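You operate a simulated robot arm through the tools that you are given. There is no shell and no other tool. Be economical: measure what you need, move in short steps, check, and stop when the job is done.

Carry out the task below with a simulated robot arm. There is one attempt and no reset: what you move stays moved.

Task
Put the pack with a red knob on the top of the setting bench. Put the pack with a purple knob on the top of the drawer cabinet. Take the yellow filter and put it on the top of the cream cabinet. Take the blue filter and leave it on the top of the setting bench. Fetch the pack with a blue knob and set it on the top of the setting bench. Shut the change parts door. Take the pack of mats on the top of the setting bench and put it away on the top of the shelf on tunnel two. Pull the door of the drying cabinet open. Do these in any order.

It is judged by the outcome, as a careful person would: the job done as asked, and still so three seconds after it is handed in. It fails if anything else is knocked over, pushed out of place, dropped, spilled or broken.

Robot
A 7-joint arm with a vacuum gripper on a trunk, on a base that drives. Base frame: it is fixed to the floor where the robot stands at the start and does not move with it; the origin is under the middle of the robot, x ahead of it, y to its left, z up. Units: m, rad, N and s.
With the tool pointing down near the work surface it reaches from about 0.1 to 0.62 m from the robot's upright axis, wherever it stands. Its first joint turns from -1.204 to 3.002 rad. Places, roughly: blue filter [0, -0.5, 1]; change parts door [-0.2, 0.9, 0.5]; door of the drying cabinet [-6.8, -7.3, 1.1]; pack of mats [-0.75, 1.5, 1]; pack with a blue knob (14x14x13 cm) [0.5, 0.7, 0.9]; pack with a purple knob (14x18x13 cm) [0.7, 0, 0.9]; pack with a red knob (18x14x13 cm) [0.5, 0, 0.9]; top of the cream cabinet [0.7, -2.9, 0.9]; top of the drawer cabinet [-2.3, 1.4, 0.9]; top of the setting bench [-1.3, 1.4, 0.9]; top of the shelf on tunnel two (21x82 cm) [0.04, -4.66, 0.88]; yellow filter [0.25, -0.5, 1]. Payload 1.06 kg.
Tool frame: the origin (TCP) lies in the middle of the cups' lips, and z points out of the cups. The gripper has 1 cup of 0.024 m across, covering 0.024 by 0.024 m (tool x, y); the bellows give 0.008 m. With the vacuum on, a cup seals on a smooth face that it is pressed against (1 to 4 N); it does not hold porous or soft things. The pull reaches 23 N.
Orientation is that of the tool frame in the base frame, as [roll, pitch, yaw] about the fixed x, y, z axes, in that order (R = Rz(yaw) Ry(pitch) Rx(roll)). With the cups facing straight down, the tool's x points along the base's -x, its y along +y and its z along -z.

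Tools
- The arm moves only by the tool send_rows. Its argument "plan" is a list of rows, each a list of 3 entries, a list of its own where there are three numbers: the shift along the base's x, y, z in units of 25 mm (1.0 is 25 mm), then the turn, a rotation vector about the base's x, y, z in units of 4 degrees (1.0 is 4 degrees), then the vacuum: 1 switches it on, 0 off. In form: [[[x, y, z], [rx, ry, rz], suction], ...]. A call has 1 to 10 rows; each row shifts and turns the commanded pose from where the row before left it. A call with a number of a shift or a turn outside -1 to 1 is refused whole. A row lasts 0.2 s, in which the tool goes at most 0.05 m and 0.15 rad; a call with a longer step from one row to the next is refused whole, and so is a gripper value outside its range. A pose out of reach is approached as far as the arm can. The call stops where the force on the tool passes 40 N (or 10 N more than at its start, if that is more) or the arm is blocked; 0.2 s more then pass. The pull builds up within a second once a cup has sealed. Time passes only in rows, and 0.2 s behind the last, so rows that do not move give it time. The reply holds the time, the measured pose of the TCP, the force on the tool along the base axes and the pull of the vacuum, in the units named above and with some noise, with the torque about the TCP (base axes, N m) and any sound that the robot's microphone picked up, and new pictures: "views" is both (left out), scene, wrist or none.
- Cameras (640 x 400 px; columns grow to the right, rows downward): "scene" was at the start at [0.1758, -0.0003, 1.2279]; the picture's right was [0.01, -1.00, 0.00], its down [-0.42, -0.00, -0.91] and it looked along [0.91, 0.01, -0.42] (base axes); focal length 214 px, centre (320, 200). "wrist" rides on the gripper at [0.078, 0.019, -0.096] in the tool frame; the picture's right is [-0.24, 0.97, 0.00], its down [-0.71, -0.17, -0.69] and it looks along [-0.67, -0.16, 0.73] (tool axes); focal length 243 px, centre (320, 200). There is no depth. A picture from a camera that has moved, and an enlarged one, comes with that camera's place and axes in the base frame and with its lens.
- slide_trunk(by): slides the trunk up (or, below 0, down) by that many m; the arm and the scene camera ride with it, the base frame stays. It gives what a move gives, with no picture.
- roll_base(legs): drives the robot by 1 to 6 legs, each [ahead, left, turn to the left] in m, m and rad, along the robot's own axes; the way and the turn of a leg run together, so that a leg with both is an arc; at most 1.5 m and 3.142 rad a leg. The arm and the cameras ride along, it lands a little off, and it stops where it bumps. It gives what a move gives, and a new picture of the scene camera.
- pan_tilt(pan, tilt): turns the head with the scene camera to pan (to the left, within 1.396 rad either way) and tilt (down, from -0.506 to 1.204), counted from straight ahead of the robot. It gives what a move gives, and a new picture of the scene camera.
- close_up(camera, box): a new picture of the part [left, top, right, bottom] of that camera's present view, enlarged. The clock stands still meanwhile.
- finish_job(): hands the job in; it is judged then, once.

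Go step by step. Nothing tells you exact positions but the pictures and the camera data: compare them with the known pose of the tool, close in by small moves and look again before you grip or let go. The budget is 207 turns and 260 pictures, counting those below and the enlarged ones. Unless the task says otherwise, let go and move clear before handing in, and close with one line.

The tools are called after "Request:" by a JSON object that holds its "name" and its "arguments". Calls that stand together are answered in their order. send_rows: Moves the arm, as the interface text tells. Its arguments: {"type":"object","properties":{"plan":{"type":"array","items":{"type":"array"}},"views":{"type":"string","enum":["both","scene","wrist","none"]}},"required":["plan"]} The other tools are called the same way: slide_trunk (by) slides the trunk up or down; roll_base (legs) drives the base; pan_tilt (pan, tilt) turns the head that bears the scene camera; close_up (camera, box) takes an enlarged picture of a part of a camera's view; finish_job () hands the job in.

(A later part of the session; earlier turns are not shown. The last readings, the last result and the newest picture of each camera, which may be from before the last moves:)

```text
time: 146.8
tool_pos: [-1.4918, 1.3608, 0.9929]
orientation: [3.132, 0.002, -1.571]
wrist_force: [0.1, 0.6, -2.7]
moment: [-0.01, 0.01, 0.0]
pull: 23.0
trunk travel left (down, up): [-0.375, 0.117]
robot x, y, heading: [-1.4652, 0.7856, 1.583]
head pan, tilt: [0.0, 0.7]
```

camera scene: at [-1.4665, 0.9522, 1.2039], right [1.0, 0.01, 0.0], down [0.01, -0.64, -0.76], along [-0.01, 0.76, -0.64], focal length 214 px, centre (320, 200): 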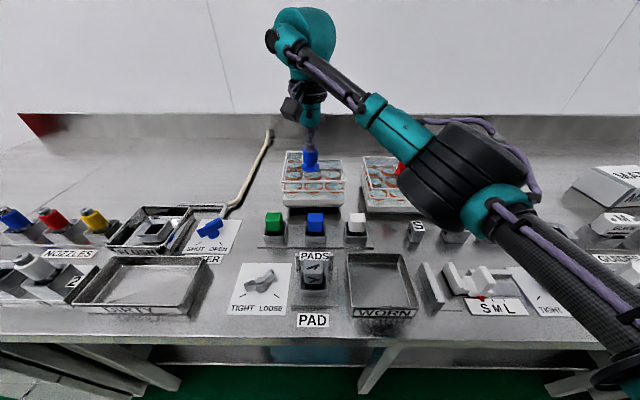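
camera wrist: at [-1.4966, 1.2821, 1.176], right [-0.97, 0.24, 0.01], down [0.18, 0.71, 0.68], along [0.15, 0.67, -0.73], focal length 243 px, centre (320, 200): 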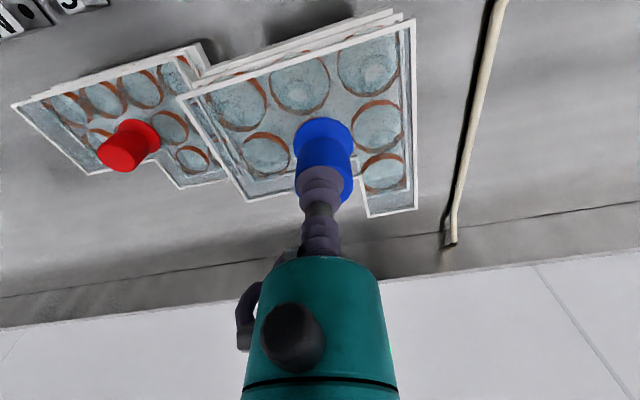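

Request:
{"name": "send_rows", "arguments": {"plan": [[[0, 0, -0.2], [0, 0, 0], 1], [[0, 0, 0], [0, 0, 0], 1]], "views": "none"}}

Request:
{"name": "send_rows", "arguments": {"plan": [[[0, 0, -0.12], [0, 0, 0], 1], [[0, 0, 0], [0, 0, 0], 1]], "views": "scene"}}

```text
time: 147.4
tool_pos: [-1.4899, 1.3601, 0.9873]
orientation: [3.131, 0.001, -1.571]
wrist_force: [-0.3, 0.0, -4.1]
moment: [-0.03, 0.0, 0.02]
pull: 22.6
trunk travel left (down, up): [-0.375, 0.117]
robot x, y, heading: [-1.464, 0.7861, 1.584]
head pan, tilt: [0.0, 0.7]
```

```text
time: 148.0
tool_pos: [-1.4917, 1.3623, 0.9854]
orientation: [3.13, 0.002, -1.571]
wrist_force: [-1.5, -0.4, -0.7]
moment: [0.02, -0.09, -0.01]
pull: 22.8
trunk travel left (down, up): [-0.375, 0.117]
robot x, y, heading: [-1.4646, 0.7816, 1.578]
head pan, tilt: [0.0, 0.7]
camera scene: at [-1.4666, 0.952, 1.204], right [1.0, 0.01, 0.0], down [0.01, -0.64, -0.76], along [-0.01, 0.76, -0.64], focal length 214 px, centre (320, 200)
```

scene: 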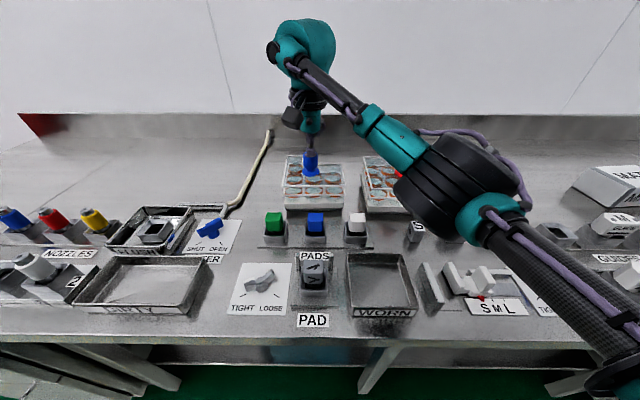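

Weight has come off at 0.985. One more millimetre, release and rise.

Request:
{"name": "send_rows", "arguments": {"plan": [[[0, 0, -0.06], [0, 0, 0], 1], [[0, 0, 0], [0, 0, 0], 0], [[0, 0, 0], [0, 0, 0], 0], [[0, 0, 0], [0, 0, 0], 0], [[0, 0, 0], [0, 0, 0], 0], [[0, 0, 0.3], [0, 0, 0], 0], [[0, 0, 0.6], [0, 0, 0], 0], [[0, 0, 1], [0, 0, 0], 0], [[0, 0, 1], [0, 0, 0], 0], [[0, 0, 1], [0, 0, 0], 0]], "views": "scene"}}

```text
time: 150.2
tool_pos: [-1.4912, 1.3595, 1.0799]
orientation: [3.131, 0.002, -1.569]
wrist_force: [0.8, -0.5, 0.2]
moment: [0.01, 0.01, 0.0]
pull: 0.1
trunk travel left (down, up): [-0.375, 0.117]
robot x, y, heading: [-1.4666, 0.7849, 1.576]
head pan, tilt: [0.0, 0.7]
camera scene: at [-1.4666, 0.9518, 1.204], right [1.0, 0.01, 0.0], down [0.01, -0.64, -0.77], along [-0.01, 0.77, -0.64], focal length 214 px, centre (320, 200)
```

scene: 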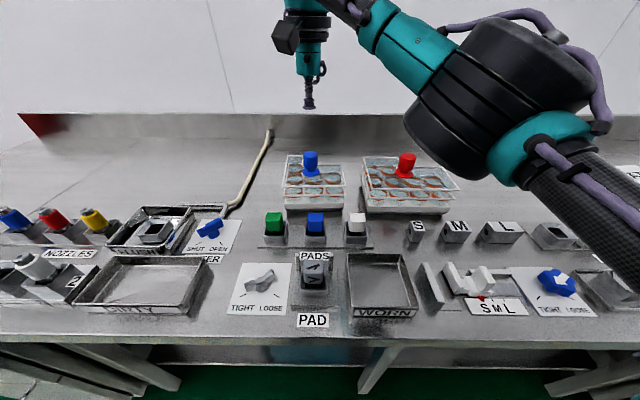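

Blue-knob pack is placed. While here I'll retract and look at the drawer cabinet top.

Request:
{"name": "send_rows", "arguments": {"plan": [[[0, -0.8, 1], [0, 0, 0], 0], [[0, -0.9, 1], [0, 0, 0], 0], [[0, -0.9, 1], [0, 0, 0], 0], [[0, -0.9, 1], [0, 0, 0], 0], [[0, -0.9, 0.6], [0, 0, 0], 0], [[0, -0.9, 0], [0, 0, 0], 0], [[0, -0.9, 0], [0, 0, 0], 0]], "views": "none"}}

Request:
{"name": "roll_base", "arguments": {"legs": [[-0.3, 0.3, 0]]}}

Request:
{"name": "pan_tilt", "arguments": {"pan": 0.5, "tilt": 0.65}}

```text
time: 151.8
tool_pos: [-1.4919, 1.204, 1.1975]
orientation: [3.13, 0.003, -1.571]
wrist_force: [0.0, 0.9, 1.1]
moment: [0.01, 0.02, -0.02]
pull: 0.1
trunk travel left (down, up): [-0.375, 0.117]
robot x, y, heading: [-1.4652, 0.7867, 1.574]
head pan, tilt: [0.0, 0.7]
```

```text
time: 155.1
tool_pos: [-1.7886, 0.9071, 1.1973]
orientation: [3.131, 0.002, -1.577]
wrist_force: [-0.3, 0.6, -0.2]
moment: [-0.02, 0.02, -0.02]
pull: 0.1
trunk travel left (down, up): [-0.375, 0.117]
robot x, y, heading: [-1.7628, 0.4869, 1.57]
head pan, tilt: [0.0, 0.7]
camera scene: at [-1.7639, 0.6535, 1.204], right [1.0, 0.0, 0.0], down [0.0, -0.64, -0.77], along [0.0, 0.77, -0.64], focal length 214 px, centre (320, 200)
```

scene: 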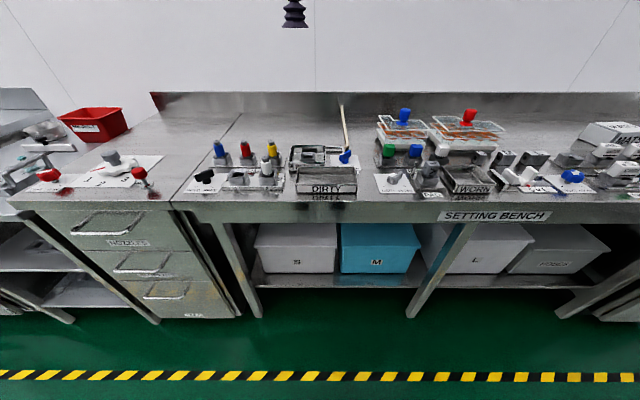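

```text
time: 156.0
tool_pos: [-1.7873, 0.9062, 1.1966]
orientation: [3.13, 0.002, -1.578]
wrist_force: [-0.3, 0.2, -0.3]
moment: [-0.01, 0.0, -0.01]
pull: 0.0
trunk travel left (down, up): [-0.375, 0.117]
robot x, y, heading: [-1.7615, 0.49, 1.573]
head pan, tilt: [0.499, 0.649]
camera scene: at [-1.8052, 0.6448, 1.2083], right [0.88, 0.48, 0.0], down [0.29, -0.53, -0.8], along [-0.38, 0.7, -0.6], focal length 214 px, centre (320, 200)
```

scene: 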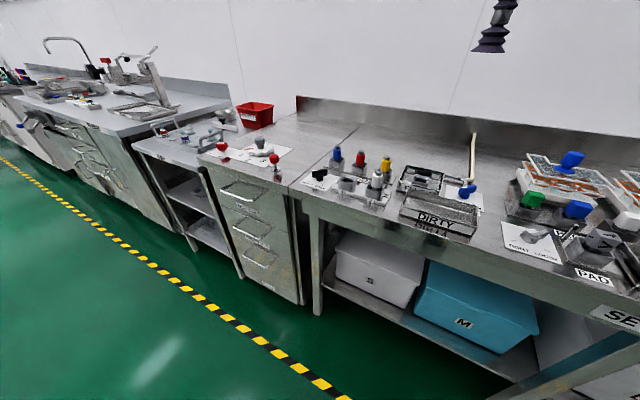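

The drawer cabinet (x≈-2.56…-2.15) has a free area behind its paper board, around (-2.3, 1.41). Now fetch the purple pack at about (0.68, -0.04).

Request:
{"name": "roll_base", "arguments": {"legs": [[0, -1.45, 0], [0, 0, -1.573], [0.2, -0.5, 0], [0.2, 0, 0]]}}

Request:
{"name": "pan_tilt", "arguments": {"pan": 0.0, "tilt": 0.65}}

Request:
{"name": "close_up", "arguments": {"camera": "wrist", "box": [0, 0, 640, 400]}}

```text
time: 178.1
tool_pos: [0.5105, 0.0504, 1.1975]
orientation: [3.13, 0.001, -3.094]
wrist_force: [-0.7, -0.2, 0.6]
moment: [0.01, 0.02, 0.0]
pull: 0.0
trunk travel left (down, up): [-0.375, 0.117]
robot x, y, heading: [0.0975, 0.004, 0.055]
head pan, tilt: [0.499, 0.649]
camera scene: at [0.2493, 0.0527, 1.2082], right [0.53, -0.85, 0.0], down [-0.51, -0.32, -0.8], along [0.68, 0.42, -0.6], focal length 214 px, centre (320, 200)
```

scene: 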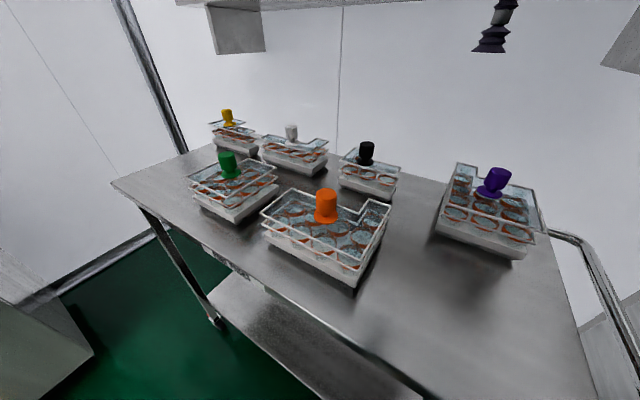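

```text
time: 179.0
tool_pos: [0.5107, 0.0498, 1.1967]
orientation: [3.13, 0.001, -3.091]
wrist_force: [0.4, 0.0, 0.5]
moment: [0.01, -0.03, -0.02]
pull: 0.2
trunk travel left (down, up): [-0.375, 0.117]
robot x, y, heading: [0.0917, 0.0065, 0.063]
head pan, tilt: [0.0, 0.649]
camera scene: at [0.2617, 0.0119, 1.2083], right [0.06, -1.0, 0.0], down [-0.6, -0.04, -0.8], along [0.8, 0.05, -0.6], focal length 214 px, centre (320, 200)
```

scene: 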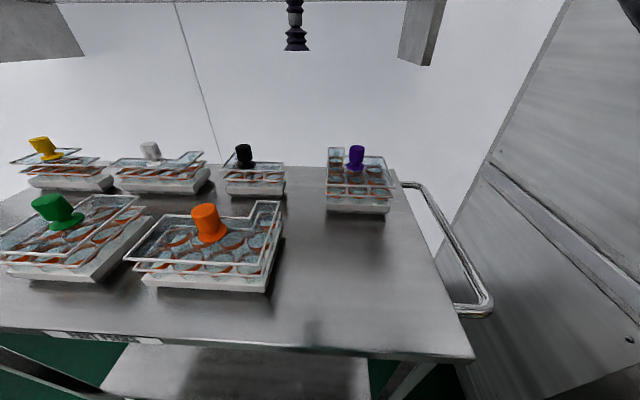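

```text
1.00 times, centred on (320, 200) of wrist (not enlarged: the box is as wide or as high as the picture)
camera zoom: at [0.4316, 0.0643, 1.2932], right [0.19, 0.98, 0.01], down [0.71, -0.14, 0.68], along [0.67, -0.12, -0.73], focal length 243 px, centre (320, 200)
```

zoom: 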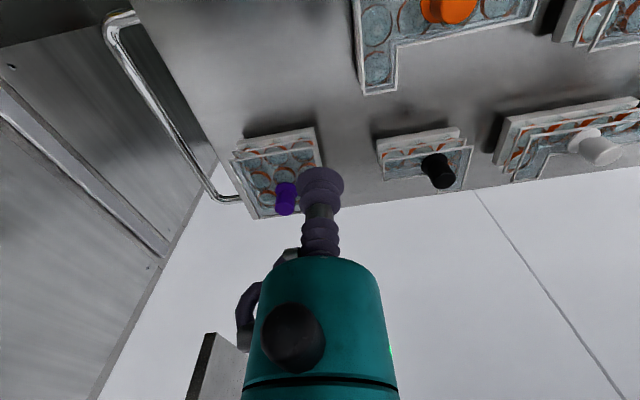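

Purple knob top at (0.680, -0.035). Moving above it.

Request:
{"name": "send_rows", "arguments": {"plan": [[[0.846, -0.425, -0.4], [0, 0, 0], 0], [[0.846, -0.425, -0.4], [0, 0, 0], 0], [[0.846, -0.425, -0.4], [0, 0, 0], 0], [[0.846, -0.425, -0.4], [0, 0, 0], 0], [[0.846, -0.425, -0.4], [0, 0, 0], 0], [[0.846, -0.425, -0.6], [0, 0, 0], 0], [[0.846, -0.425, -0.7], [0, 0, 0], 0], [[0.846, -0.425, -0.8], [0, 0, 0], 0]]}}

```text
time: 180.8
tool_pos: [0.6805, -0.0352, 1.0944]
orientation: [3.131, 0.0, -3.092]
wrist_force: [0.5, 0.6, 0.0]
moment: [0.01, -0.02, 0.01]
pull: 0.1
trunk travel left (down, up): [-0.375, 0.117]
robot x, y, heading: [0.0909, 0.0009, 0.059]
head pan, tilt: [0.0, 0.649]
camera scene: at [0.262, 0.0119, 1.2082], right [0.06, -1.0, 0.0], down [-0.6, -0.04, -0.8], along [0.79, 0.05, -0.6], focal length 214 px, centre (320, 200)
camera wrist: at [0.6012, -0.0204, 1.1895], right [0.19, 0.98, 0.01], down [0.71, -0.14, 0.68], along [0.67, -0.12, -0.73], focal length 243 px, centre (320, 200)
```

scene: 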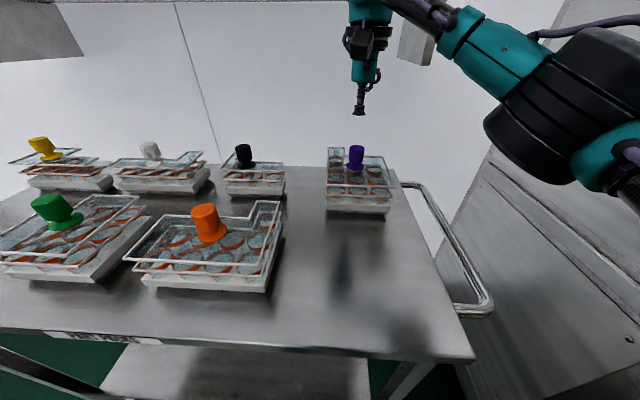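
wrist: 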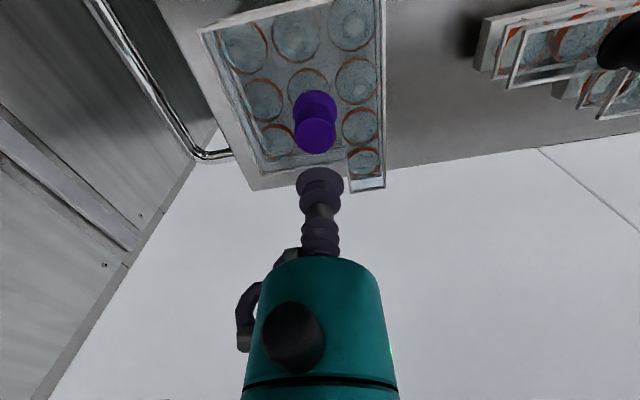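

Request:
{"name": "send_rows", "arguments": {"plan": [[[0.1, -0.08, -1], [0, 0, 0], 0], [[0, 0, -1], [0, 0, 0], 1], [[0, 0, -0.4], [0, 0, 0], 1], [[0, 0, -0.2], [0, 0, 0], 1], [[0, 0, -0.17], [0, 0, 0], 1], [[0, 0, 0], [0, 0, 0], 1], [[0, 0, 0], [0, 0, 0], 1], [[0, 0, 0], [0, 0, 0], 1]], "views": "none"}}

```text
time: 182.6
tool_pos: [0.6828, -0.0376, 1.026]
orientation: [3.131, 0.002, -3.093]
wrist_force: [-0.1, 0.4, 0.7]
moment: [0.0, -0.01, 0.0]
pull: 0.1
trunk travel left (down, up): [-0.375, 0.117]
robot x, y, heading: [0.0904, 0.0028, 0.06]
head pan, tilt: [0.0, 0.649]
```

Not sealed yet; a bit lower.

Request:
{"name": "send_rows", "arguments": {"plan": [[[0, 0, -0.12], [0, 0, 0], 1], [[0, 0, 0], [0, 0, 0], 1], [[0, 0, -0.08], [0, 0, 0], 1], [[0, 0, 0], [0, 0, 0], 1], [[0, 0, 0], [0, 0, 0], 1]]}}

```text
time: 183.8
tool_pos: [0.681, -0.0372, 1.0219]
orientation: [3.129, 0.002, -3.092]
wrist_force: [1.3, 0.8, 2.3]
moment: [0.01, 0.01, -0.02]
pull: 0.0
trunk travel left (down, up): [-0.375, 0.117]
robot x, y, heading: [0.0957, 0.0009, 0.056]
head pan, tilt: [0.0, 0.649]
camera scene: at [0.2615, 0.012, 1.2083], right [0.06, -1.0, 0.0], down [-0.6, -0.04, -0.8], along [0.8, 0.05, -0.6], focal length 214 px, centre (320, 200)
camera wrist: at [0.6035, -0.0235, 1.1168], right [0.19, 0.98, 0.01], down [0.71, -0.14, 0.68], along [0.67, -0.12, -0.73], focal length 243 px, centre (320, 200)
```

scene: 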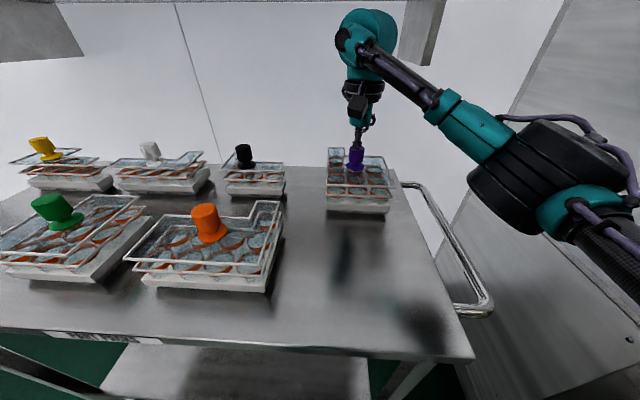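
wrist: 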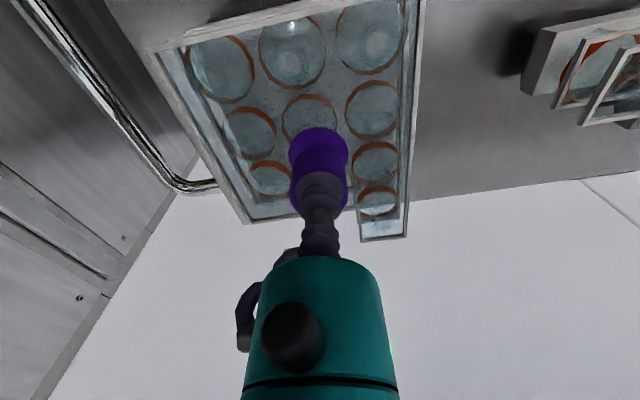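

Touching at 2 N without sealing; comparing with the red grasp, I'm a few mm short in x. Lift, shift +4 mm x, and press again.

Request:
{"name": "send_rows", "arguments": {"plan": [[[0, 0, 0.3], [0, 0, 0], 1], [[0.17, -0.05, 0], [0, 0, 0], 1], [[0, 0, -0.2], [0, 0, 0], 1], [[0, 0, -0.12], [0, 0, 0], 1], [[0, 0, 0], [0, 0, 0], 1], [[0, 0, 0], [0, 0, 0], 1], [[0, 0, 0], [0, 0, 0], 1], [[0, 0, 0], [0, 0, 0], 1]], "views": "wrist"}}

```text
time: 185.6
tool_pos: [0.6859, -0.038, 1.021]
orientation: [3.131, 0.002, -3.094]
wrist_force: [6.3, 0.5, 15.3]
moment: [-0.09, 0.0, -0.06]
pull: 22.8
trunk travel left (down, up): [-0.375, 0.117]
robot x, y, heading: [0.0912, 0.0017, 0.058]
head pan, tilt: [0.0, 0.649]
camera wrist: at [0.6072, -0.0238, 1.1165], right [0.19, 0.98, 0.01], down [0.71, -0.14, 0.68], along [0.67, -0.12, -0.73], focal length 243 px, centre (320, 200)
```

wrist: 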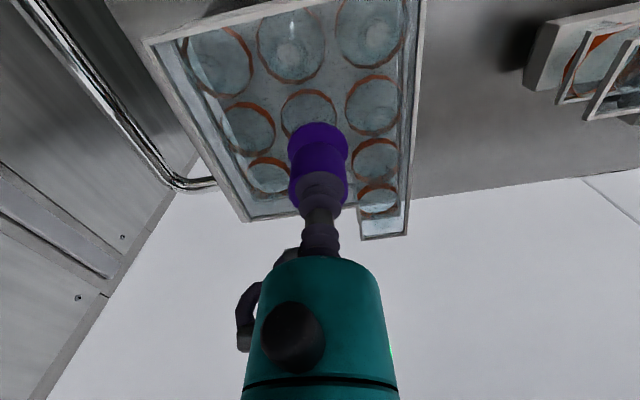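

Sealed. Lifting and drawing in.

Request:
{"name": "send_rows", "arguments": {"plan": [[[0, 0, 0.3], [0, 0, 0], 1], [[0, 0, 0.6], [0, 0, 0], 1], [[-0.3, 0, 0.9], [0, 0, 0], 1], [[-0.8, 0, 0.9], [0, 0, 0], 1], [[-0.9, 0, 0.9], [0, 0, 0], 1], [[-0.9, 0, 0.9], [0, 0, 0], 1], [[-0.9, 0.1, 0.9], [0, 0, 0], 1], [[-0.9, 0.2, 0.9], [0, 0, 0], 1], [[-0.9, 0.2, 0.9], [0, 0, 0], 1], [[-0.9, 0.2, 0.9], [0, 0, 0], 1]], "views": "scene"}}

```text
time: 187.8
tool_pos: [0.5246, -0.0186, 1.2246]
orientation: [3.132, 0.001, -3.093]
wrist_force: [-0.5, -0.4, -3.5]
moment: [0.0, -0.01, 0.05]
pull: 23.4
trunk travel left (down, up): [-0.375, 0.117]
robot x, y, heading: [0.0931, 0.0006, 0.06]
head pan, tilt: [0.0, 0.649]
camera scene: at [0.2614, 0.0119, 1.2083], right [0.06, -1.0, 0.0], down [-0.6, -0.04, -0.8], along [0.8, 0.05, -0.6], focal length 214 px, centre (320, 200)
```

scene: 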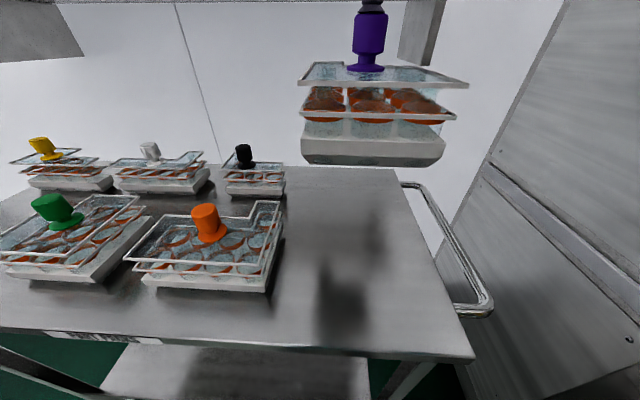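

Now yaw the pack 90° so its long side will lie along the cabinet.

Request:
{"name": "send_rows", "arguments": {"plan": [[[-0.2, 0, 0], [0, 0, 1], 1], [[-0.2, 0, 0], [0, 0, 1], 1], [[-0.2, 0, 0], [0, 0, 1], 1], [[-0.2, 0, 0], [0, 0, 1], 1], [[-0.2, 0, 0], [0, 0, 1], 1], [[-0.2, 0, 0], [0, 0, 1], 1], [[0, 0, 0], [0, 0, 1], 1], [[0, 0, 0], [0, 0, 1], 1], [[0, 0, 0], [0, 0, 1], 1], [[0, 0, 0], [0, 0, 1], 1]], "views": "none"}}

Request:
{"name": "send_rows", "arguments": {"plan": [[[0, 0, 0], [0, 0, 1], 1], [[0, 0, 0], [0, 0, 1], 1], [[0, 0, 0], [0, 0, 1], 1], [[0, 0, 0], [0, 0, 1], 1], [[0, 0, 0], [0, 0, 1], 1], [[0, 0, 0], [0, 0, 1], 1], [[0, 0, 0], [0, 0, 1], 1], [[0, 0, 0], [0, 0, 1], 1], [[0, 0, 0], [0, 0, 1], 1], [[0, 0, 0], [0, 0, 1], 1]], "views": "none"}}

Request:
{"name": "send_rows", "arguments": {"plan": [[[0, 0, 0], [0, 0, 1], 1], [[0, 0, 0], [0, 0, 1], 1], [[0, 0, 0], [0, 0, 0], 1]], "views": "scene"}}

```text
time: 190.0
tool_pos: [0.4943, -0.0214, 1.2223]
orientation: [3.129, 0.002, -2.393]
wrist_force: [-0.6, -0.1, -4.9]
moment: [0.0, 0.04, 0.03]
pull: 23.0
trunk travel left (down, up): [-0.375, 0.117]
robot x, y, heading: [0.0914, 0.0069, 0.058]
head pan, tilt: [0.0, 0.649]
```

```text
time: 192.2
tool_pos: [0.494, -0.0219, 1.222]
orientation: [3.13, 0.001, -1.697]
wrist_force: [0.6, -0.1, -3.2]
moment: [-0.02, 0.03, 0.01]
pull: 23.0
trunk travel left (down, up): [-0.375, 0.117]
robot x, y, heading: [0.0911, 0.0005, 0.054]
head pan, tilt: [0.0, 0.649]
```

```text
time: 193.0
tool_pos: [0.4933, -0.0198, 1.2222]
orientation: [3.129, 0.001, -1.557]
wrist_force: [-0.5, 0.4, -3.9]
moment: [0.01, -0.01, 0.04]
pull: 23.4
trunk travel left (down, up): [-0.375, 0.117]
robot x, y, heading: [0.0894, 0.0029, 0.056]
head pan, tilt: [0.0, 0.649]
camera scene: at [0.2619, 0.0118, 1.2082], right [0.06, -1.0, 0.0], down [-0.6, -0.04, -0.8], along [0.8, 0.05, -0.6], focal length 214 px, centre (320, 200)
```

scene: 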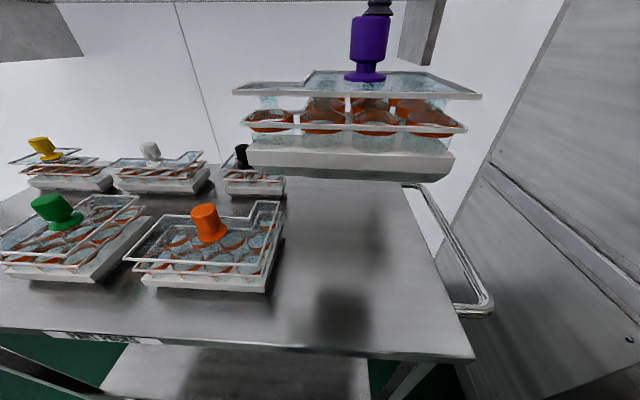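

Rotated fine. Driving to the drawer cabinet.

Request:
{"name": "roll_base", "arguments": {"legs": [[-0.3, 0, 0], [0, 0, 1.515], [0, 1.1, 0], [0, 1.03, 0], [0.4, 0, 0]]}}

```text
time: 219.1
tool_pos: [-2.2434, 0.8807, 1.222]
orientation: [3.129, 0.003, -0.097]
wrist_force: [-0.4, -0.2, -3.6]
moment: [-0.01, -0.03, 0.02]
pull: 22.9
trunk travel left (down, up): [-0.375, 0.117]
robot x, y, heading: [-2.3073, 0.4841, 1.526]
head pan, tilt: [0.0, 0.649]
camera scene: at [-2.3008, 0.6527, 1.2082], right [1.0, -0.05, 0.0], down [-0.03, -0.6, -0.8], along [0.04, 0.8, -0.61], focal length 214 px, centre (320, 200)
```

scene: 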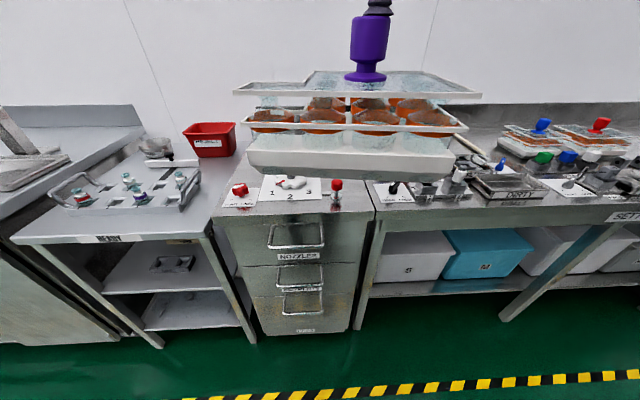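

Request:
{"name": "roll_base", "arguments": {"legs": [[0, 0.07, 0.045], [0.29, 0, 0]]}}

Request:
{"name": "pan_tilt", "arguments": {"pan": 0.45, "tilt": 0.75}}

```text
time: 222.0
tool_pos: [-2.324, 1.1657, 1.2219]
orientation: [3.128, 0.001, -0.058]
wrist_force: [0.3, 0.2, -3.5]
moment: [-0.01, 0.01, -0.01]
pull: 22.8
trunk travel left (down, up): [-0.375, 0.117]
robot x, y, heading: [-2.3741, 0.7642, 1.556]
head pan, tilt: [0.0, 0.649]
camera scene: at [-2.3737, 0.9366, 1.2082], right [1.0, -0.01, 0.0], down [-0.01, -0.61, -0.8], along [0.01, 0.8, -0.61], focal length 214 px, centre (320, 200)
```

scene: 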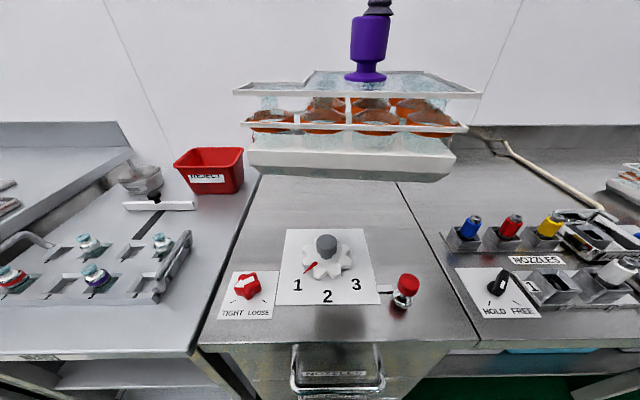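

```text
time: 222.9
tool_pos: [-2.3242, 1.1659, 1.2225]
orientation: [3.132, 0.002, -0.058]
wrist_force: [0.0, -0.9, -4.4]
moment: [0.01, -0.02, -0.05]
pull: 22.8
trunk travel left (down, up): [-0.375, 0.117]
robot x, y, heading: [-2.3763, 0.765, 1.559]
head pan, tilt: [0.45, 0.75]
camera scene: at [-2.4099, 0.9243, 1.1997], right [0.91, 0.42, 0.0], down [0.29, -0.62, -0.73], along [-0.31, 0.66, -0.68], focal length 214 px, centre (320, 200)
```

scene: 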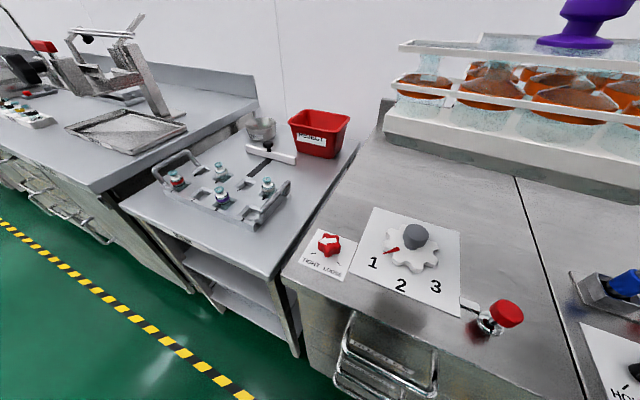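

Space behind the board (back edge y≈1.29) is free. Small advance, then extend and lower toward (-2.335, 1.385).

Request:
{"name": "roll_base", "arguments": {"legs": [[0.02, 0, 0]]}}

Request:
{"name": "send_rows", "arguments": {"plan": [[[-0.05, 0.9, -0.2], [0, 0, 0], 1], [[-0.05, 0.9, -0.6], [0, 0, 0], 1], [[-0.05, 0.9, -0.6], [0, 0, 0], 1], [[-0.05, 0.9, -0.6], [0, 0, 0], 1], [[-0.05, 0.9, -0.6], [0, 0, 0], 1], [[-0.05, 0.9, -0.8], [0, 0, 0], 1], [[-0.05, 0.9, -0.8], [0, 0, 0], 1], [[-0.05, 0.9, -0.8], [0, 0, 0], 1], [[0, 0.7, -0.6], [0, 0, 0], 1]]}}

```text
time: 223.7
tool_pos: [-2.3235, 1.1867, 1.2227]
orientation: [3.128, 0.002, -0.058]
wrist_force: [0.1, 0.0, -4.5]
moment: [0.01, 0.0, -0.01]
pull: 22.4
trunk travel left (down, up): [-0.375, 0.117]
robot x, y, heading: [-2.3748, 0.7869, 1.56]
head pan, tilt: [0.45, 0.75]
camera scene: at [-2.4097, 0.9448, 1.1995], right [0.91, 0.42, 0.0], down [0.29, -0.62, -0.73], along [-0.31, 0.66, -0.68], focal length 214 px, centre (320, 200)
```

scene: 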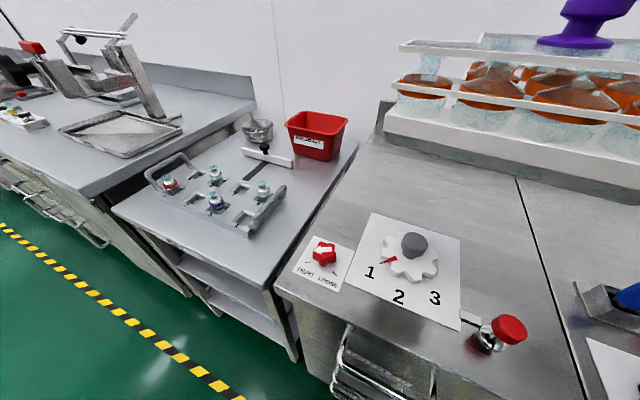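

```text
time: 225.7
tool_pos: [-2.3345, 1.3818, 1.0822]
orientation: [3.129, 0.0, -0.057]
wrist_force: [0.5, 0.3, -4.1]
moment: [-0.01, -0.03, 0.03]
pull: 23.1
trunk travel left (down, up): [-0.375, 0.117]
robot x, y, heading: [-2.3749, 0.7845, 1.558]
head pan, tilt: [0.45, 0.75]
camera scene: at [-2.41, 0.9442, 1.1996], right [0.91, 0.42, 0.0], down [0.29, -0.62, -0.73], along [-0.31, 0.66, -0.68], focal length 214 px, centre (320, 200)
camera wrist: at [-2.2559, 1.36, 1.1775], right [-0.29, -0.96, 0.01], down [-0.7, 0.22, 0.68], along [-0.66, 0.19, -0.73], focal length 243 px, centre (320, 200)
```

scene: 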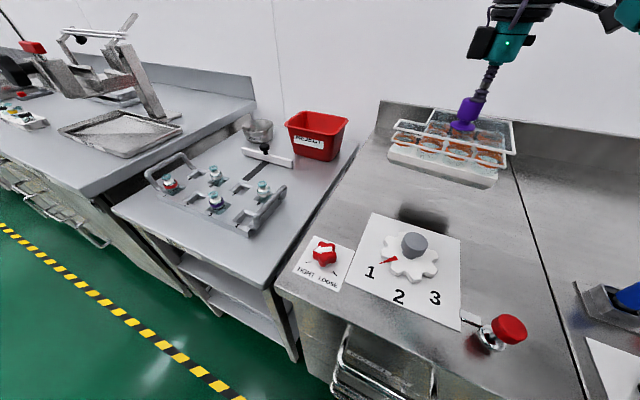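
wrist: 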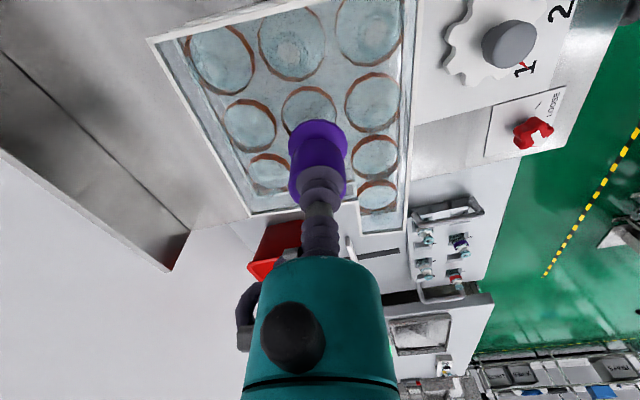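

Request:
{"name": "send_rows", "arguments": {"plan": [[[-0.5, 0.1, -0.8], [0, 0, 0], 1], [[-0.5, 0, -0.8], [0, 0, 0], 1], [[0, 0, -0.8], [0, 0, 0], 1], [[0, 0, -0.6], [0, 0, 0], 1], [[0, 0, -0.3], [0, 0, 0], 1], [[0, 0, 0], [0, 0, 0], 1]], "views": "scene"}}

```text
time: 227.1
tool_pos: [-2.3591, 1.385, 1.0017]
orientation: [3.13, 0.001, -0.058]
wrist_force: [-0.1, -0.2, -4.9]
moment: [0.0, 0.0, -0.02]
pull: 22.9
trunk travel left (down, up): [-0.375, 0.117]
robot x, y, heading: [-2.3744, 0.784, 1.56]
head pan, tilt: [0.45, 0.75]
camera scene: at [-2.4097, 0.944, 1.1996], right [0.91, 0.42, 0.0], down [0.29, -0.62, -0.73], along [-0.31, 0.66, -0.68], focal length 214 px, centre (320, 200)
```

scene: 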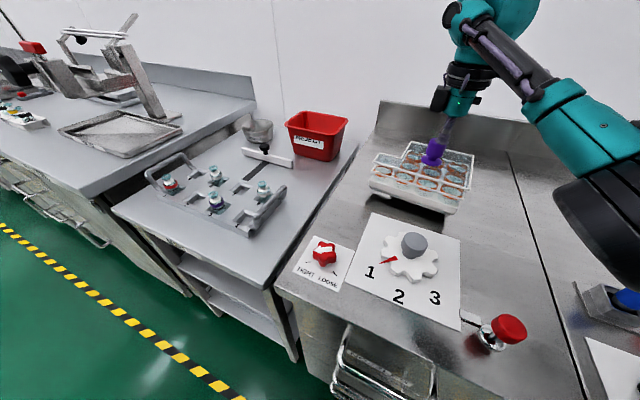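

Request:
{"name": "send_rows", "arguments": {"plan": [[[0, 0.3, -0.2], [0, 0, 0], 1], [[0, 0, -0.2], [0, 0, 0], 1], [[0, 0, 0], [0, 0, 0], 1]], "views": "none"}}

Request:
{"name": "send_rows", "arguments": {"plan": [[[0, 0, -0.16], [0, 0, 0], 1], [[0, 0, 0], [0, 0, 0], 1]], "views": "scene"}}

```text
time: 227.9
tool_pos: [-2.3583, 1.3946, 0.9903]
orientation: [3.131, 0.001, -0.057]
wrist_force: [1.1, 0.0, -4.5]
moment: [-0.02, -0.05, -0.03]
pull: 23.1
trunk travel left (down, up): [-0.375, 0.117]
robot x, y, heading: [-2.3757, 0.7879, 1.562]
head pan, tilt: [0.45, 0.75]
```

```text
time: 228.5
tool_pos: [-2.3584, 1.3938, 0.9856]
orientation: [3.13, 0.003, -0.058]
wrist_force: [0.9, 0.9, -2.8]
moment: [0.08, 0.01, 0.0]
pull: 22.8
trunk travel left (down, up): [-0.375, 0.117]
robot x, y, heading: [-2.3765, 0.7856, 1.56]
head pan, tilt: [0.45, 0.75]
camera scene: at [-2.4097, 0.9439, 1.1997], right [0.91, 0.42, 0.0], down [0.29, -0.62, -0.73], along [-0.31, 0.66, -0.68], focal length 214 px, centre (320, 200)
```

scene: 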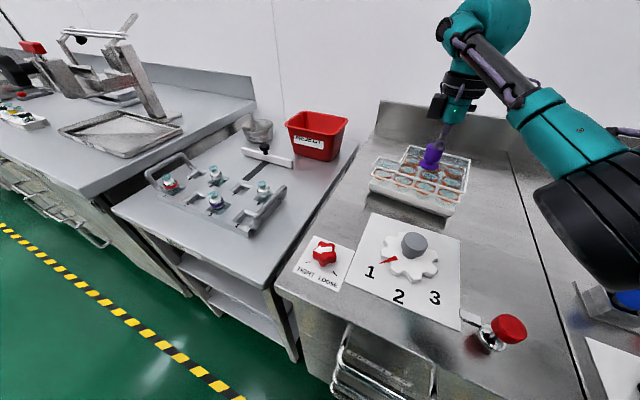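

Request:
{"name": "send_rows", "arguments": {"plan": [[[0, 0, -0.12], [0, 0, 0], 1], [[0, 0, 0], [0, 0, 0], 1], [[0, 0, 0], [0, 0, 0], 0], [[0, 0, 0], [0, 0, 0], 0], [[0, 0, 0], [0, 0, 0], 0], [[0, 0, 0], [0, 0, 0], 0], [[0, 0, 0.3], [0, 0, 0], 0], [[0, 0, 0.6], [0, 0, 0], 0], [[0, 0, 1], [0, 0, 0], 0], [[0, 0, 1], [0, 0, 0], 0]], "views": "scene"}}

```text
time: 230.7
tool_pos: [-2.357, 1.3902, 1.0558]
orientation: [3.133, 0.003, -0.058]
wrist_force: [-0.3, -0.4, -0.6]
moment: [0.03, 0.01, 0.0]
pull: 0.1
trunk travel left (down, up): [-0.375, 0.117]
robot x, y, heading: [-2.3777, 0.783, 1.556]
head pan, tilt: [0.45, 0.75]
camera scene: at [-2.4093, 0.9433, 1.1998], right [0.91, 0.42, 0.0], down [0.29, -0.62, -0.73], along [-0.31, 0.66, -0.68], focal length 214 px, centre (320, 200)
```

scene: 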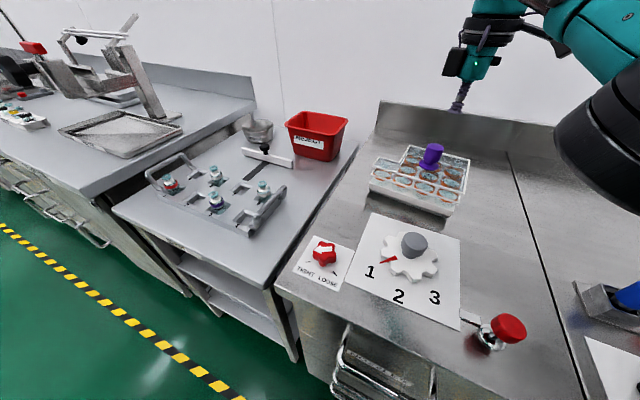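

Purple pack is placed. Retract, turn the tool back, and go to the filters.

Request:
{"name": "send_rows", "arguments": {"plan": [[[0, -0.5, 1], [0, 0, -1], 0], [[0, -0.9, 1], [0, 0, -1], 0], [[0, -0.9, 1], [0, 0, -1], 0], [[0, -0.9, 1], [0, 0, -1], 0], [[0, -0.9, 1], [0, 0, -1], 0], [[0, -0.9, 0.6], [0, 0, -1], 0], [[0, -0.9, 0], [0, 0, -1], 0], [[0, -0.9, 0], [0, 0, -1], 0], [[0, -0.5, 0], [0, 0, -1], 0], [[0, 0, 0], [0, 0, -1], 0]], "views": "none"}}

Request:
{"name": "send_rows", "arguments": {"plan": [[[0, 0, 0], [0, 0, -1], 0], [[0, 0, 0], [0, 0, -1], 0], [[0, 0, 0], [0, 0, -1], 0], [[0, 0, 0], [0, 0, -1], 0], [[0, 0, 0], [0, 0, -1], 0], [[0, 0, 0], [0, 0, -1], 0], [[0, 0, 0], [0, 0, -1], 0], [[0, 0, 0], [0, 0, -1], 0], [[0, 0, 0], [0, 0, -1], 0], [[0, 0, 0], [0, 0, -1], 0]], "views": "none"}}

Request:
{"name": "send_rows", "arguments": {"plan": [[[0, 0, 0], [0, 0, -1], 0], [[0, 0, 0], [0, 0, -1], 0]], "views": "none"}}

Request:
{"name": "roll_base", "arguments": {"legs": [[-0.55, 0, 0], [0, -1.2, 0], [0, -1.05, 0]]}}

```text
time: 232.9
tool_pos: [-2.3587, 1.2102, 1.1944]
orientation: [3.131, 0.001, -0.754]
wrist_force: [0.4, 0.3, 0.1]
moment: [0.0, 0.01, -0.01]
pull: 0.1
trunk travel left (down, up): [-0.375, 0.117]
robot x, y, heading: [-2.3741, 0.7803, 1.555]
head pan, tilt: [0.45, 0.75]
```

```text
time: 235.1
tool_pos: [-2.3592, 1.2105, 1.1958]
orientation: [3.13, 0.002, -1.455]
wrist_force: [0.0, 0.2, 0.1]
moment: [0.0, 0.0, -0.02]
pull: 0.1
trunk travel left (down, up): [-0.375, 0.117]
robot x, y, heading: [-2.3717, 0.787, 1.559]
head pan, tilt: [0.45, 0.75]
```

```text
time: 235.7
tool_pos: [-2.359, 1.2118, 1.1941]
orientation: [3.131, 0.002, -1.593]
wrist_force: [0.6, -1.4, 0.2]
moment: [0.02, 0.01, -0.03]
pull: 0.1
trunk travel left (down, up): [-0.375, 0.117]
robot x, y, heading: [-2.381, 0.7885, 1.561]
head pan, tilt: [0.45, 0.75]
```

```text
time: 258.6
tool_pos: [-0.1155, 0.6935, 1.1956]
orientation: [3.132, 0.002, -1.519]
wrist_force: [0.2, -0.2, -0.5]
moment: [0.02, 0.01, -0.01]
pull: 0.0
trunk travel left (down, up): [-0.375, 0.117]
robot x, y, heading: [-0.1025, 0.272, 1.629]
head pan, tilt: [0.45, 0.75]
camera scene: at [-0.1473, 0.4249, 1.1997], right [0.87, 0.49, 0.0], down [0.33, -0.59, -0.73], along [-0.36, 0.64, -0.68], focal length 214 px, centre (320, 200)
```

scene: 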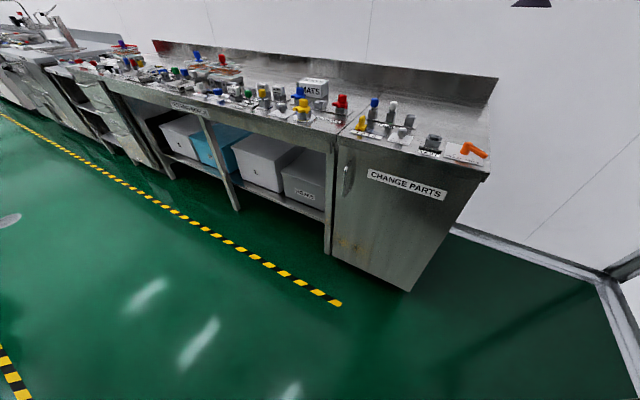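

Door still shut. Turning to face the filter tray.

Request:
{"name": "roll_base", "arguments": {"legs": [[0, 0, -1.6], [0, 0, -1.6]]}}

Request:
{"name": "pan_tilt", "arguments": {"pan": 0.0, "tilt": 0.6}}

Request:
{"name": "close_up", "arguments": {"camera": "wrist", "box": [0, 0, 640, 400]}}

```text
time: 266.8
tool_pos: [-0.1176, -0.1527, 1.1941]
orientation: [3.131, 0.002, 1.549]
wrist_force: [-0.6, -0.3, -0.3]
moment: [0.02, -0.01, -0.02]
pull: 0.1
trunk travel left (down, up): [-0.375, 0.117]
robot x, y, heading: [-0.1, 0.2714, -1.582]
head pan, tilt: [0.45, 0.75]
camera scene: at [-0.0671, 0.1113, 1.1997], right [-0.9, -0.43, 0.0], down [-0.29, 0.62, -0.73], along [0.31, -0.66, -0.68], focal length 214 px, centre (320, 200)
```

scene: 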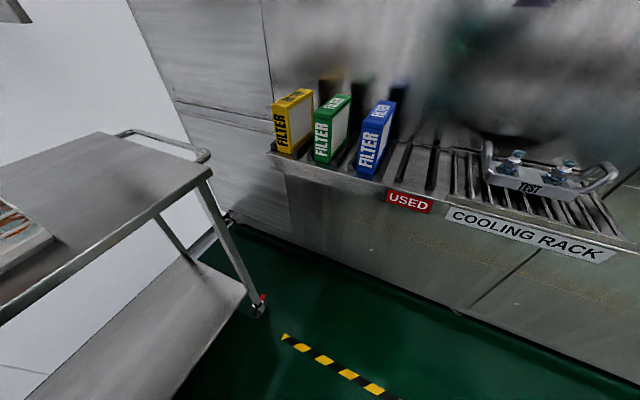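

```text
time: 267.7
tool_pos: [-0.1187, -0.1527, 1.1942]
orientation: [3.132, 0.003, 1.549]
wrist_force: [-0.6, 0.1, 0.2]
moment: [0.0, 0.0, 0.03]
pull: 0.0
trunk travel left (down, up): [-0.375, 0.117]
robot x, y, heading: [-0.104, 0.2717, -1.582]
head pan, tilt: [0.0, 0.6]
camera scene: at [-0.1033, 0.0979, 1.2125], right [-1.0, 0.01, 0.0], down [0.01, 0.57, -0.82], along [-0.01, -0.82, -0.57], focal length 214 px, centre (320, 200)
```

scene: 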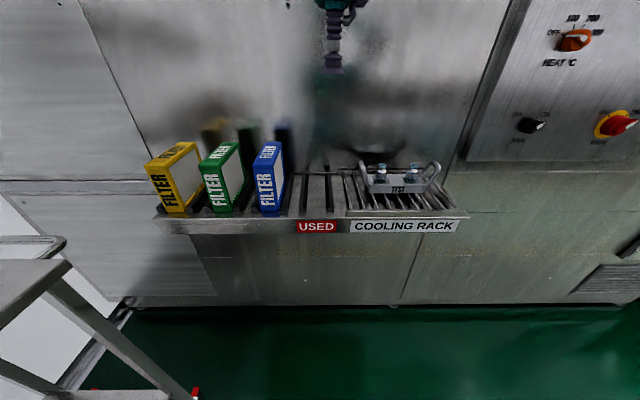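

```text
1.00 times, centred on (320, 200) of wrist (not enlarged: the box is as wide or as high as the picture)
camera zoom: at [-0.0983, -0.0751, 1.2908], right [0.97, -0.26, 0.01], down [-0.19, -0.7, 0.68], along [-0.17, -0.66, -0.73], focal length 243 px, centre (320, 200)
```

zoom: 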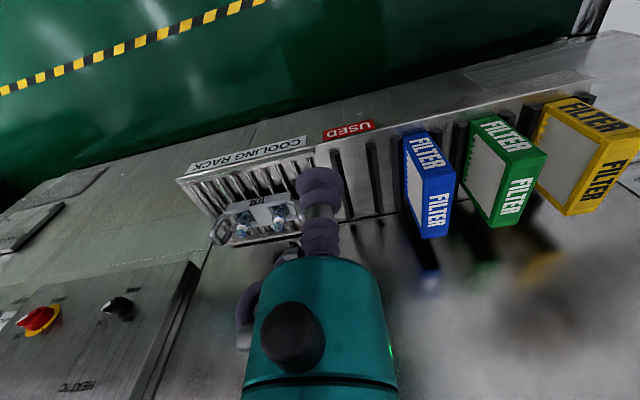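

Request:
{"name": "close_up", "arguments": {"camera": "scene", "box": [130, 120, 338, 250]}}

Request:
{"name": "close_up", "arguments": {"camera": "wrist", "box": [360, 80, 640, 255]}}

```text
3.08 times, centred on (234, 185) of scene
camera zoom: at [-0.1033, 0.0979, 1.2125], right [-1.0, 0.01, 0.0], down [0.01, 0.57, -0.82], along [-0.01, -0.82, -0.57], focal length 660 px, centre (585, 246)
```

zoom: 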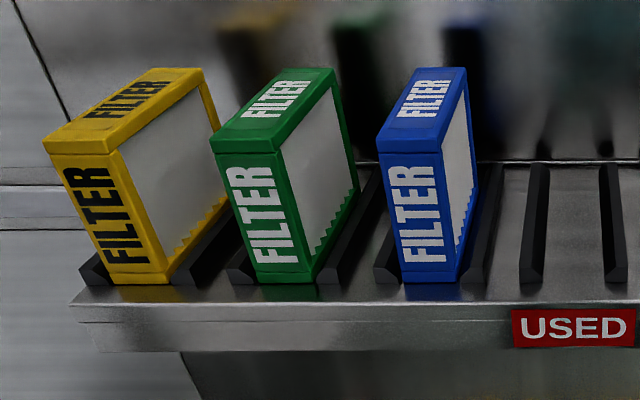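

```text
2.29 times, centred on (500, 168) of wrist
camera zoom: at [-0.0983, -0.0751, 1.2908], right [0.97, -0.26, 0.01], down [-0.19, -0.7, 0.68], along [-0.17, -0.66, -0.73], focal length 555 px, centre (-91, 274)
```

zoom: 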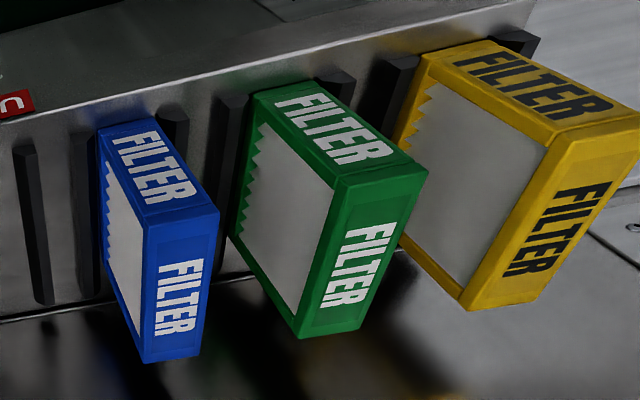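

The blue filter is a 5 cm thick upright frame, top face centre ≈ (0.025, -0.43, 0.993), resting in open slots. I'll move up to it.

Request:
{"name": "roll_base", "arguments": {"legs": [[0.14, 0.1, 0.01]]}}

Request:
{"name": "send_rows", "arguments": {"plan": [[[0.6, -0.6, -0.4], [0, 0, 0], 0], [[0.6, -0.7, -0.5], [0, 0, 0], 0], [[0.4, -0.7, -0.5], [0, 0, 0], 0], [[0, -0.7, -0.5], [0, 0, 0], 0], [[0, -0.7, -0.5], [0, 0, 0], 0], [[0, -0.5, -0.5], [0, 0, 0], 0]]}}

```text
time: 269.2
tool_pos: [-0.0135, -0.2945, 1.1949]
orientation: [3.132, 0.0, 1.556]
wrist_force: [-0.5, 0.1, -0.4]
moment: [0.0, 0.04, -0.01]
pull: 0.0
trunk travel left (down, up): [-0.375, 0.117]
robot x, y, heading: [0.0019, 0.1311, -1.568]
head pan, tilt: [0.0, 0.6]
camera scene: at [-0.0013, -0.0424, 1.2125], right [-1.0, 0.0, 0.0], down [0.0, 0.57, -0.82], along [0.0, -0.82, -0.57], focal length 214 px, centre (320, 200)
```

scene: 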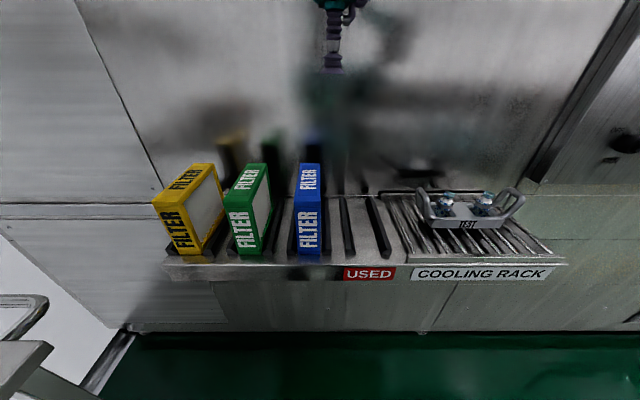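

```text
time: 270.6
tool_pos: [0.0267, -0.3914, 1.1254]
orientation: [3.131, 0.002, 1.558]
wrist_force: [-0.1, 0.7, -0.2]
moment: [-0.01, 0.02, 0.0]
pull: 0.1
trunk travel left (down, up): [-0.375, 0.117]
robot x, y, heading: [-0.0017, 0.13, -1.57]
head pan, tilt: [0.0, 0.6]
camera scene: at [-0.0015, -0.0421, 1.2125], right [-1.0, 0.0, 0.0], down [0.0, 0.57, -0.82], along [0.0, -0.82, -0.57], focal length 214 px, centre (320, 200)
camera wrist: at [0.0457, -0.313, 1.2213], right [0.97, -0.25, 0.01], down [-0.19, -0.7, 0.68], along [-0.16, -0.67, -0.73], focal length 243 px, centre (320, 200)
```

scene: 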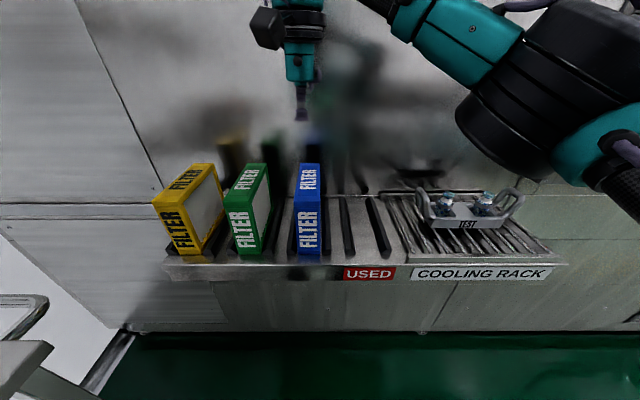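
wrist: 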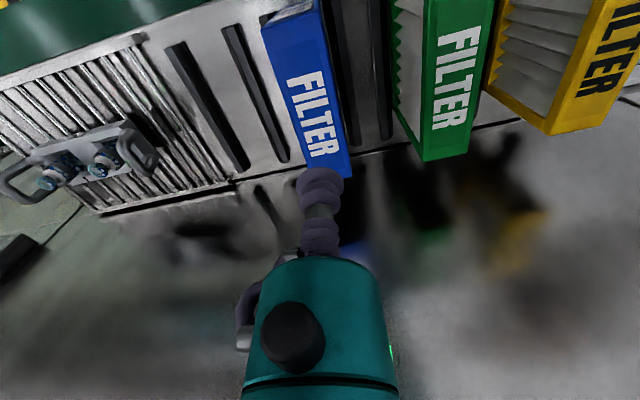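

Refined: blue top centre ≈ (0.020, -0.41, ~1.007). Lowering close, then feeling for contact.

Request:
{"name": "send_rows", "arguments": {"plan": [[[-0.25, -0.74, -0.8], [0, 0, 0], 0], [[0, 0, -0.9], [0, 0, 0], 0], [[0, 0, -0.9], [0, 0, 0], 0], [[0, 0, -0.9], [0, 0, 0], 0], [[0, 0, -0.5], [0, 0, 0], 1], [[0, 0, -0.2], [0, 0, 0], 1], [[0, 0, -0.2], [0, 0, 0], 1], [[0, 0, -0.2], [0, 0, 0], 1], [[0, 0, 0], [0, 0, 0], 1], [[0, 0, 0], [0, 0, 0], 1]]}}

```text
time: 272.9
tool_pos: [0.0182, -0.409, 1.0079]
orientation: [3.13, 0.003, 1.558]
wrist_force: [0.0, -6.2, 16.8]
moment: [0.04, 0.11, -0.02]
pull: 22.8
trunk travel left (down, up): [-0.375, 0.117]
robot x, y, heading: [-0.0006, 0.129, -1.575]
head pan, tilt: [0.0, 0.6]
camera scene: at [-0.0016, -0.0416, 1.2127], right [-1.0, 0.0, 0.0], down [0.0, 0.56, -0.83], along [0.0, -0.83, -0.56], focal length 214 px, centre (320, 200)
camera wrist: at [0.0381, -0.3307, 1.1041], right [0.97, -0.25, 0.01], down [-0.19, -0.7, 0.69], along [-0.16, -0.67, -0.73], focal length 243 px, centre (320, 200)
```

scene: 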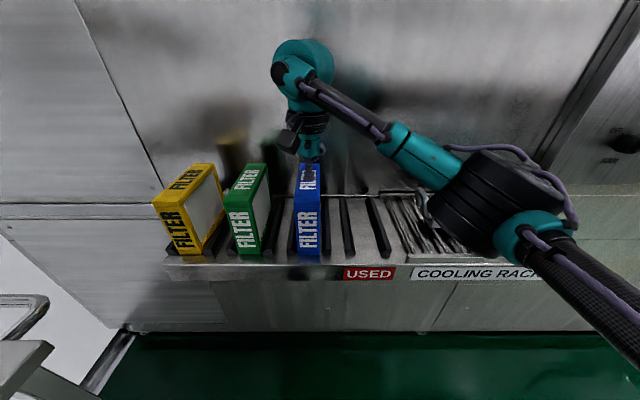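
wrist: 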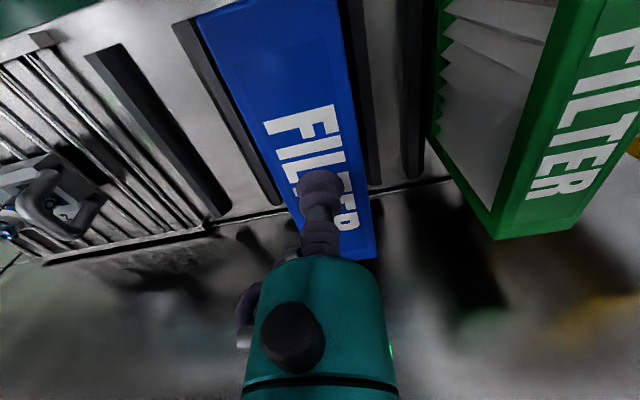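

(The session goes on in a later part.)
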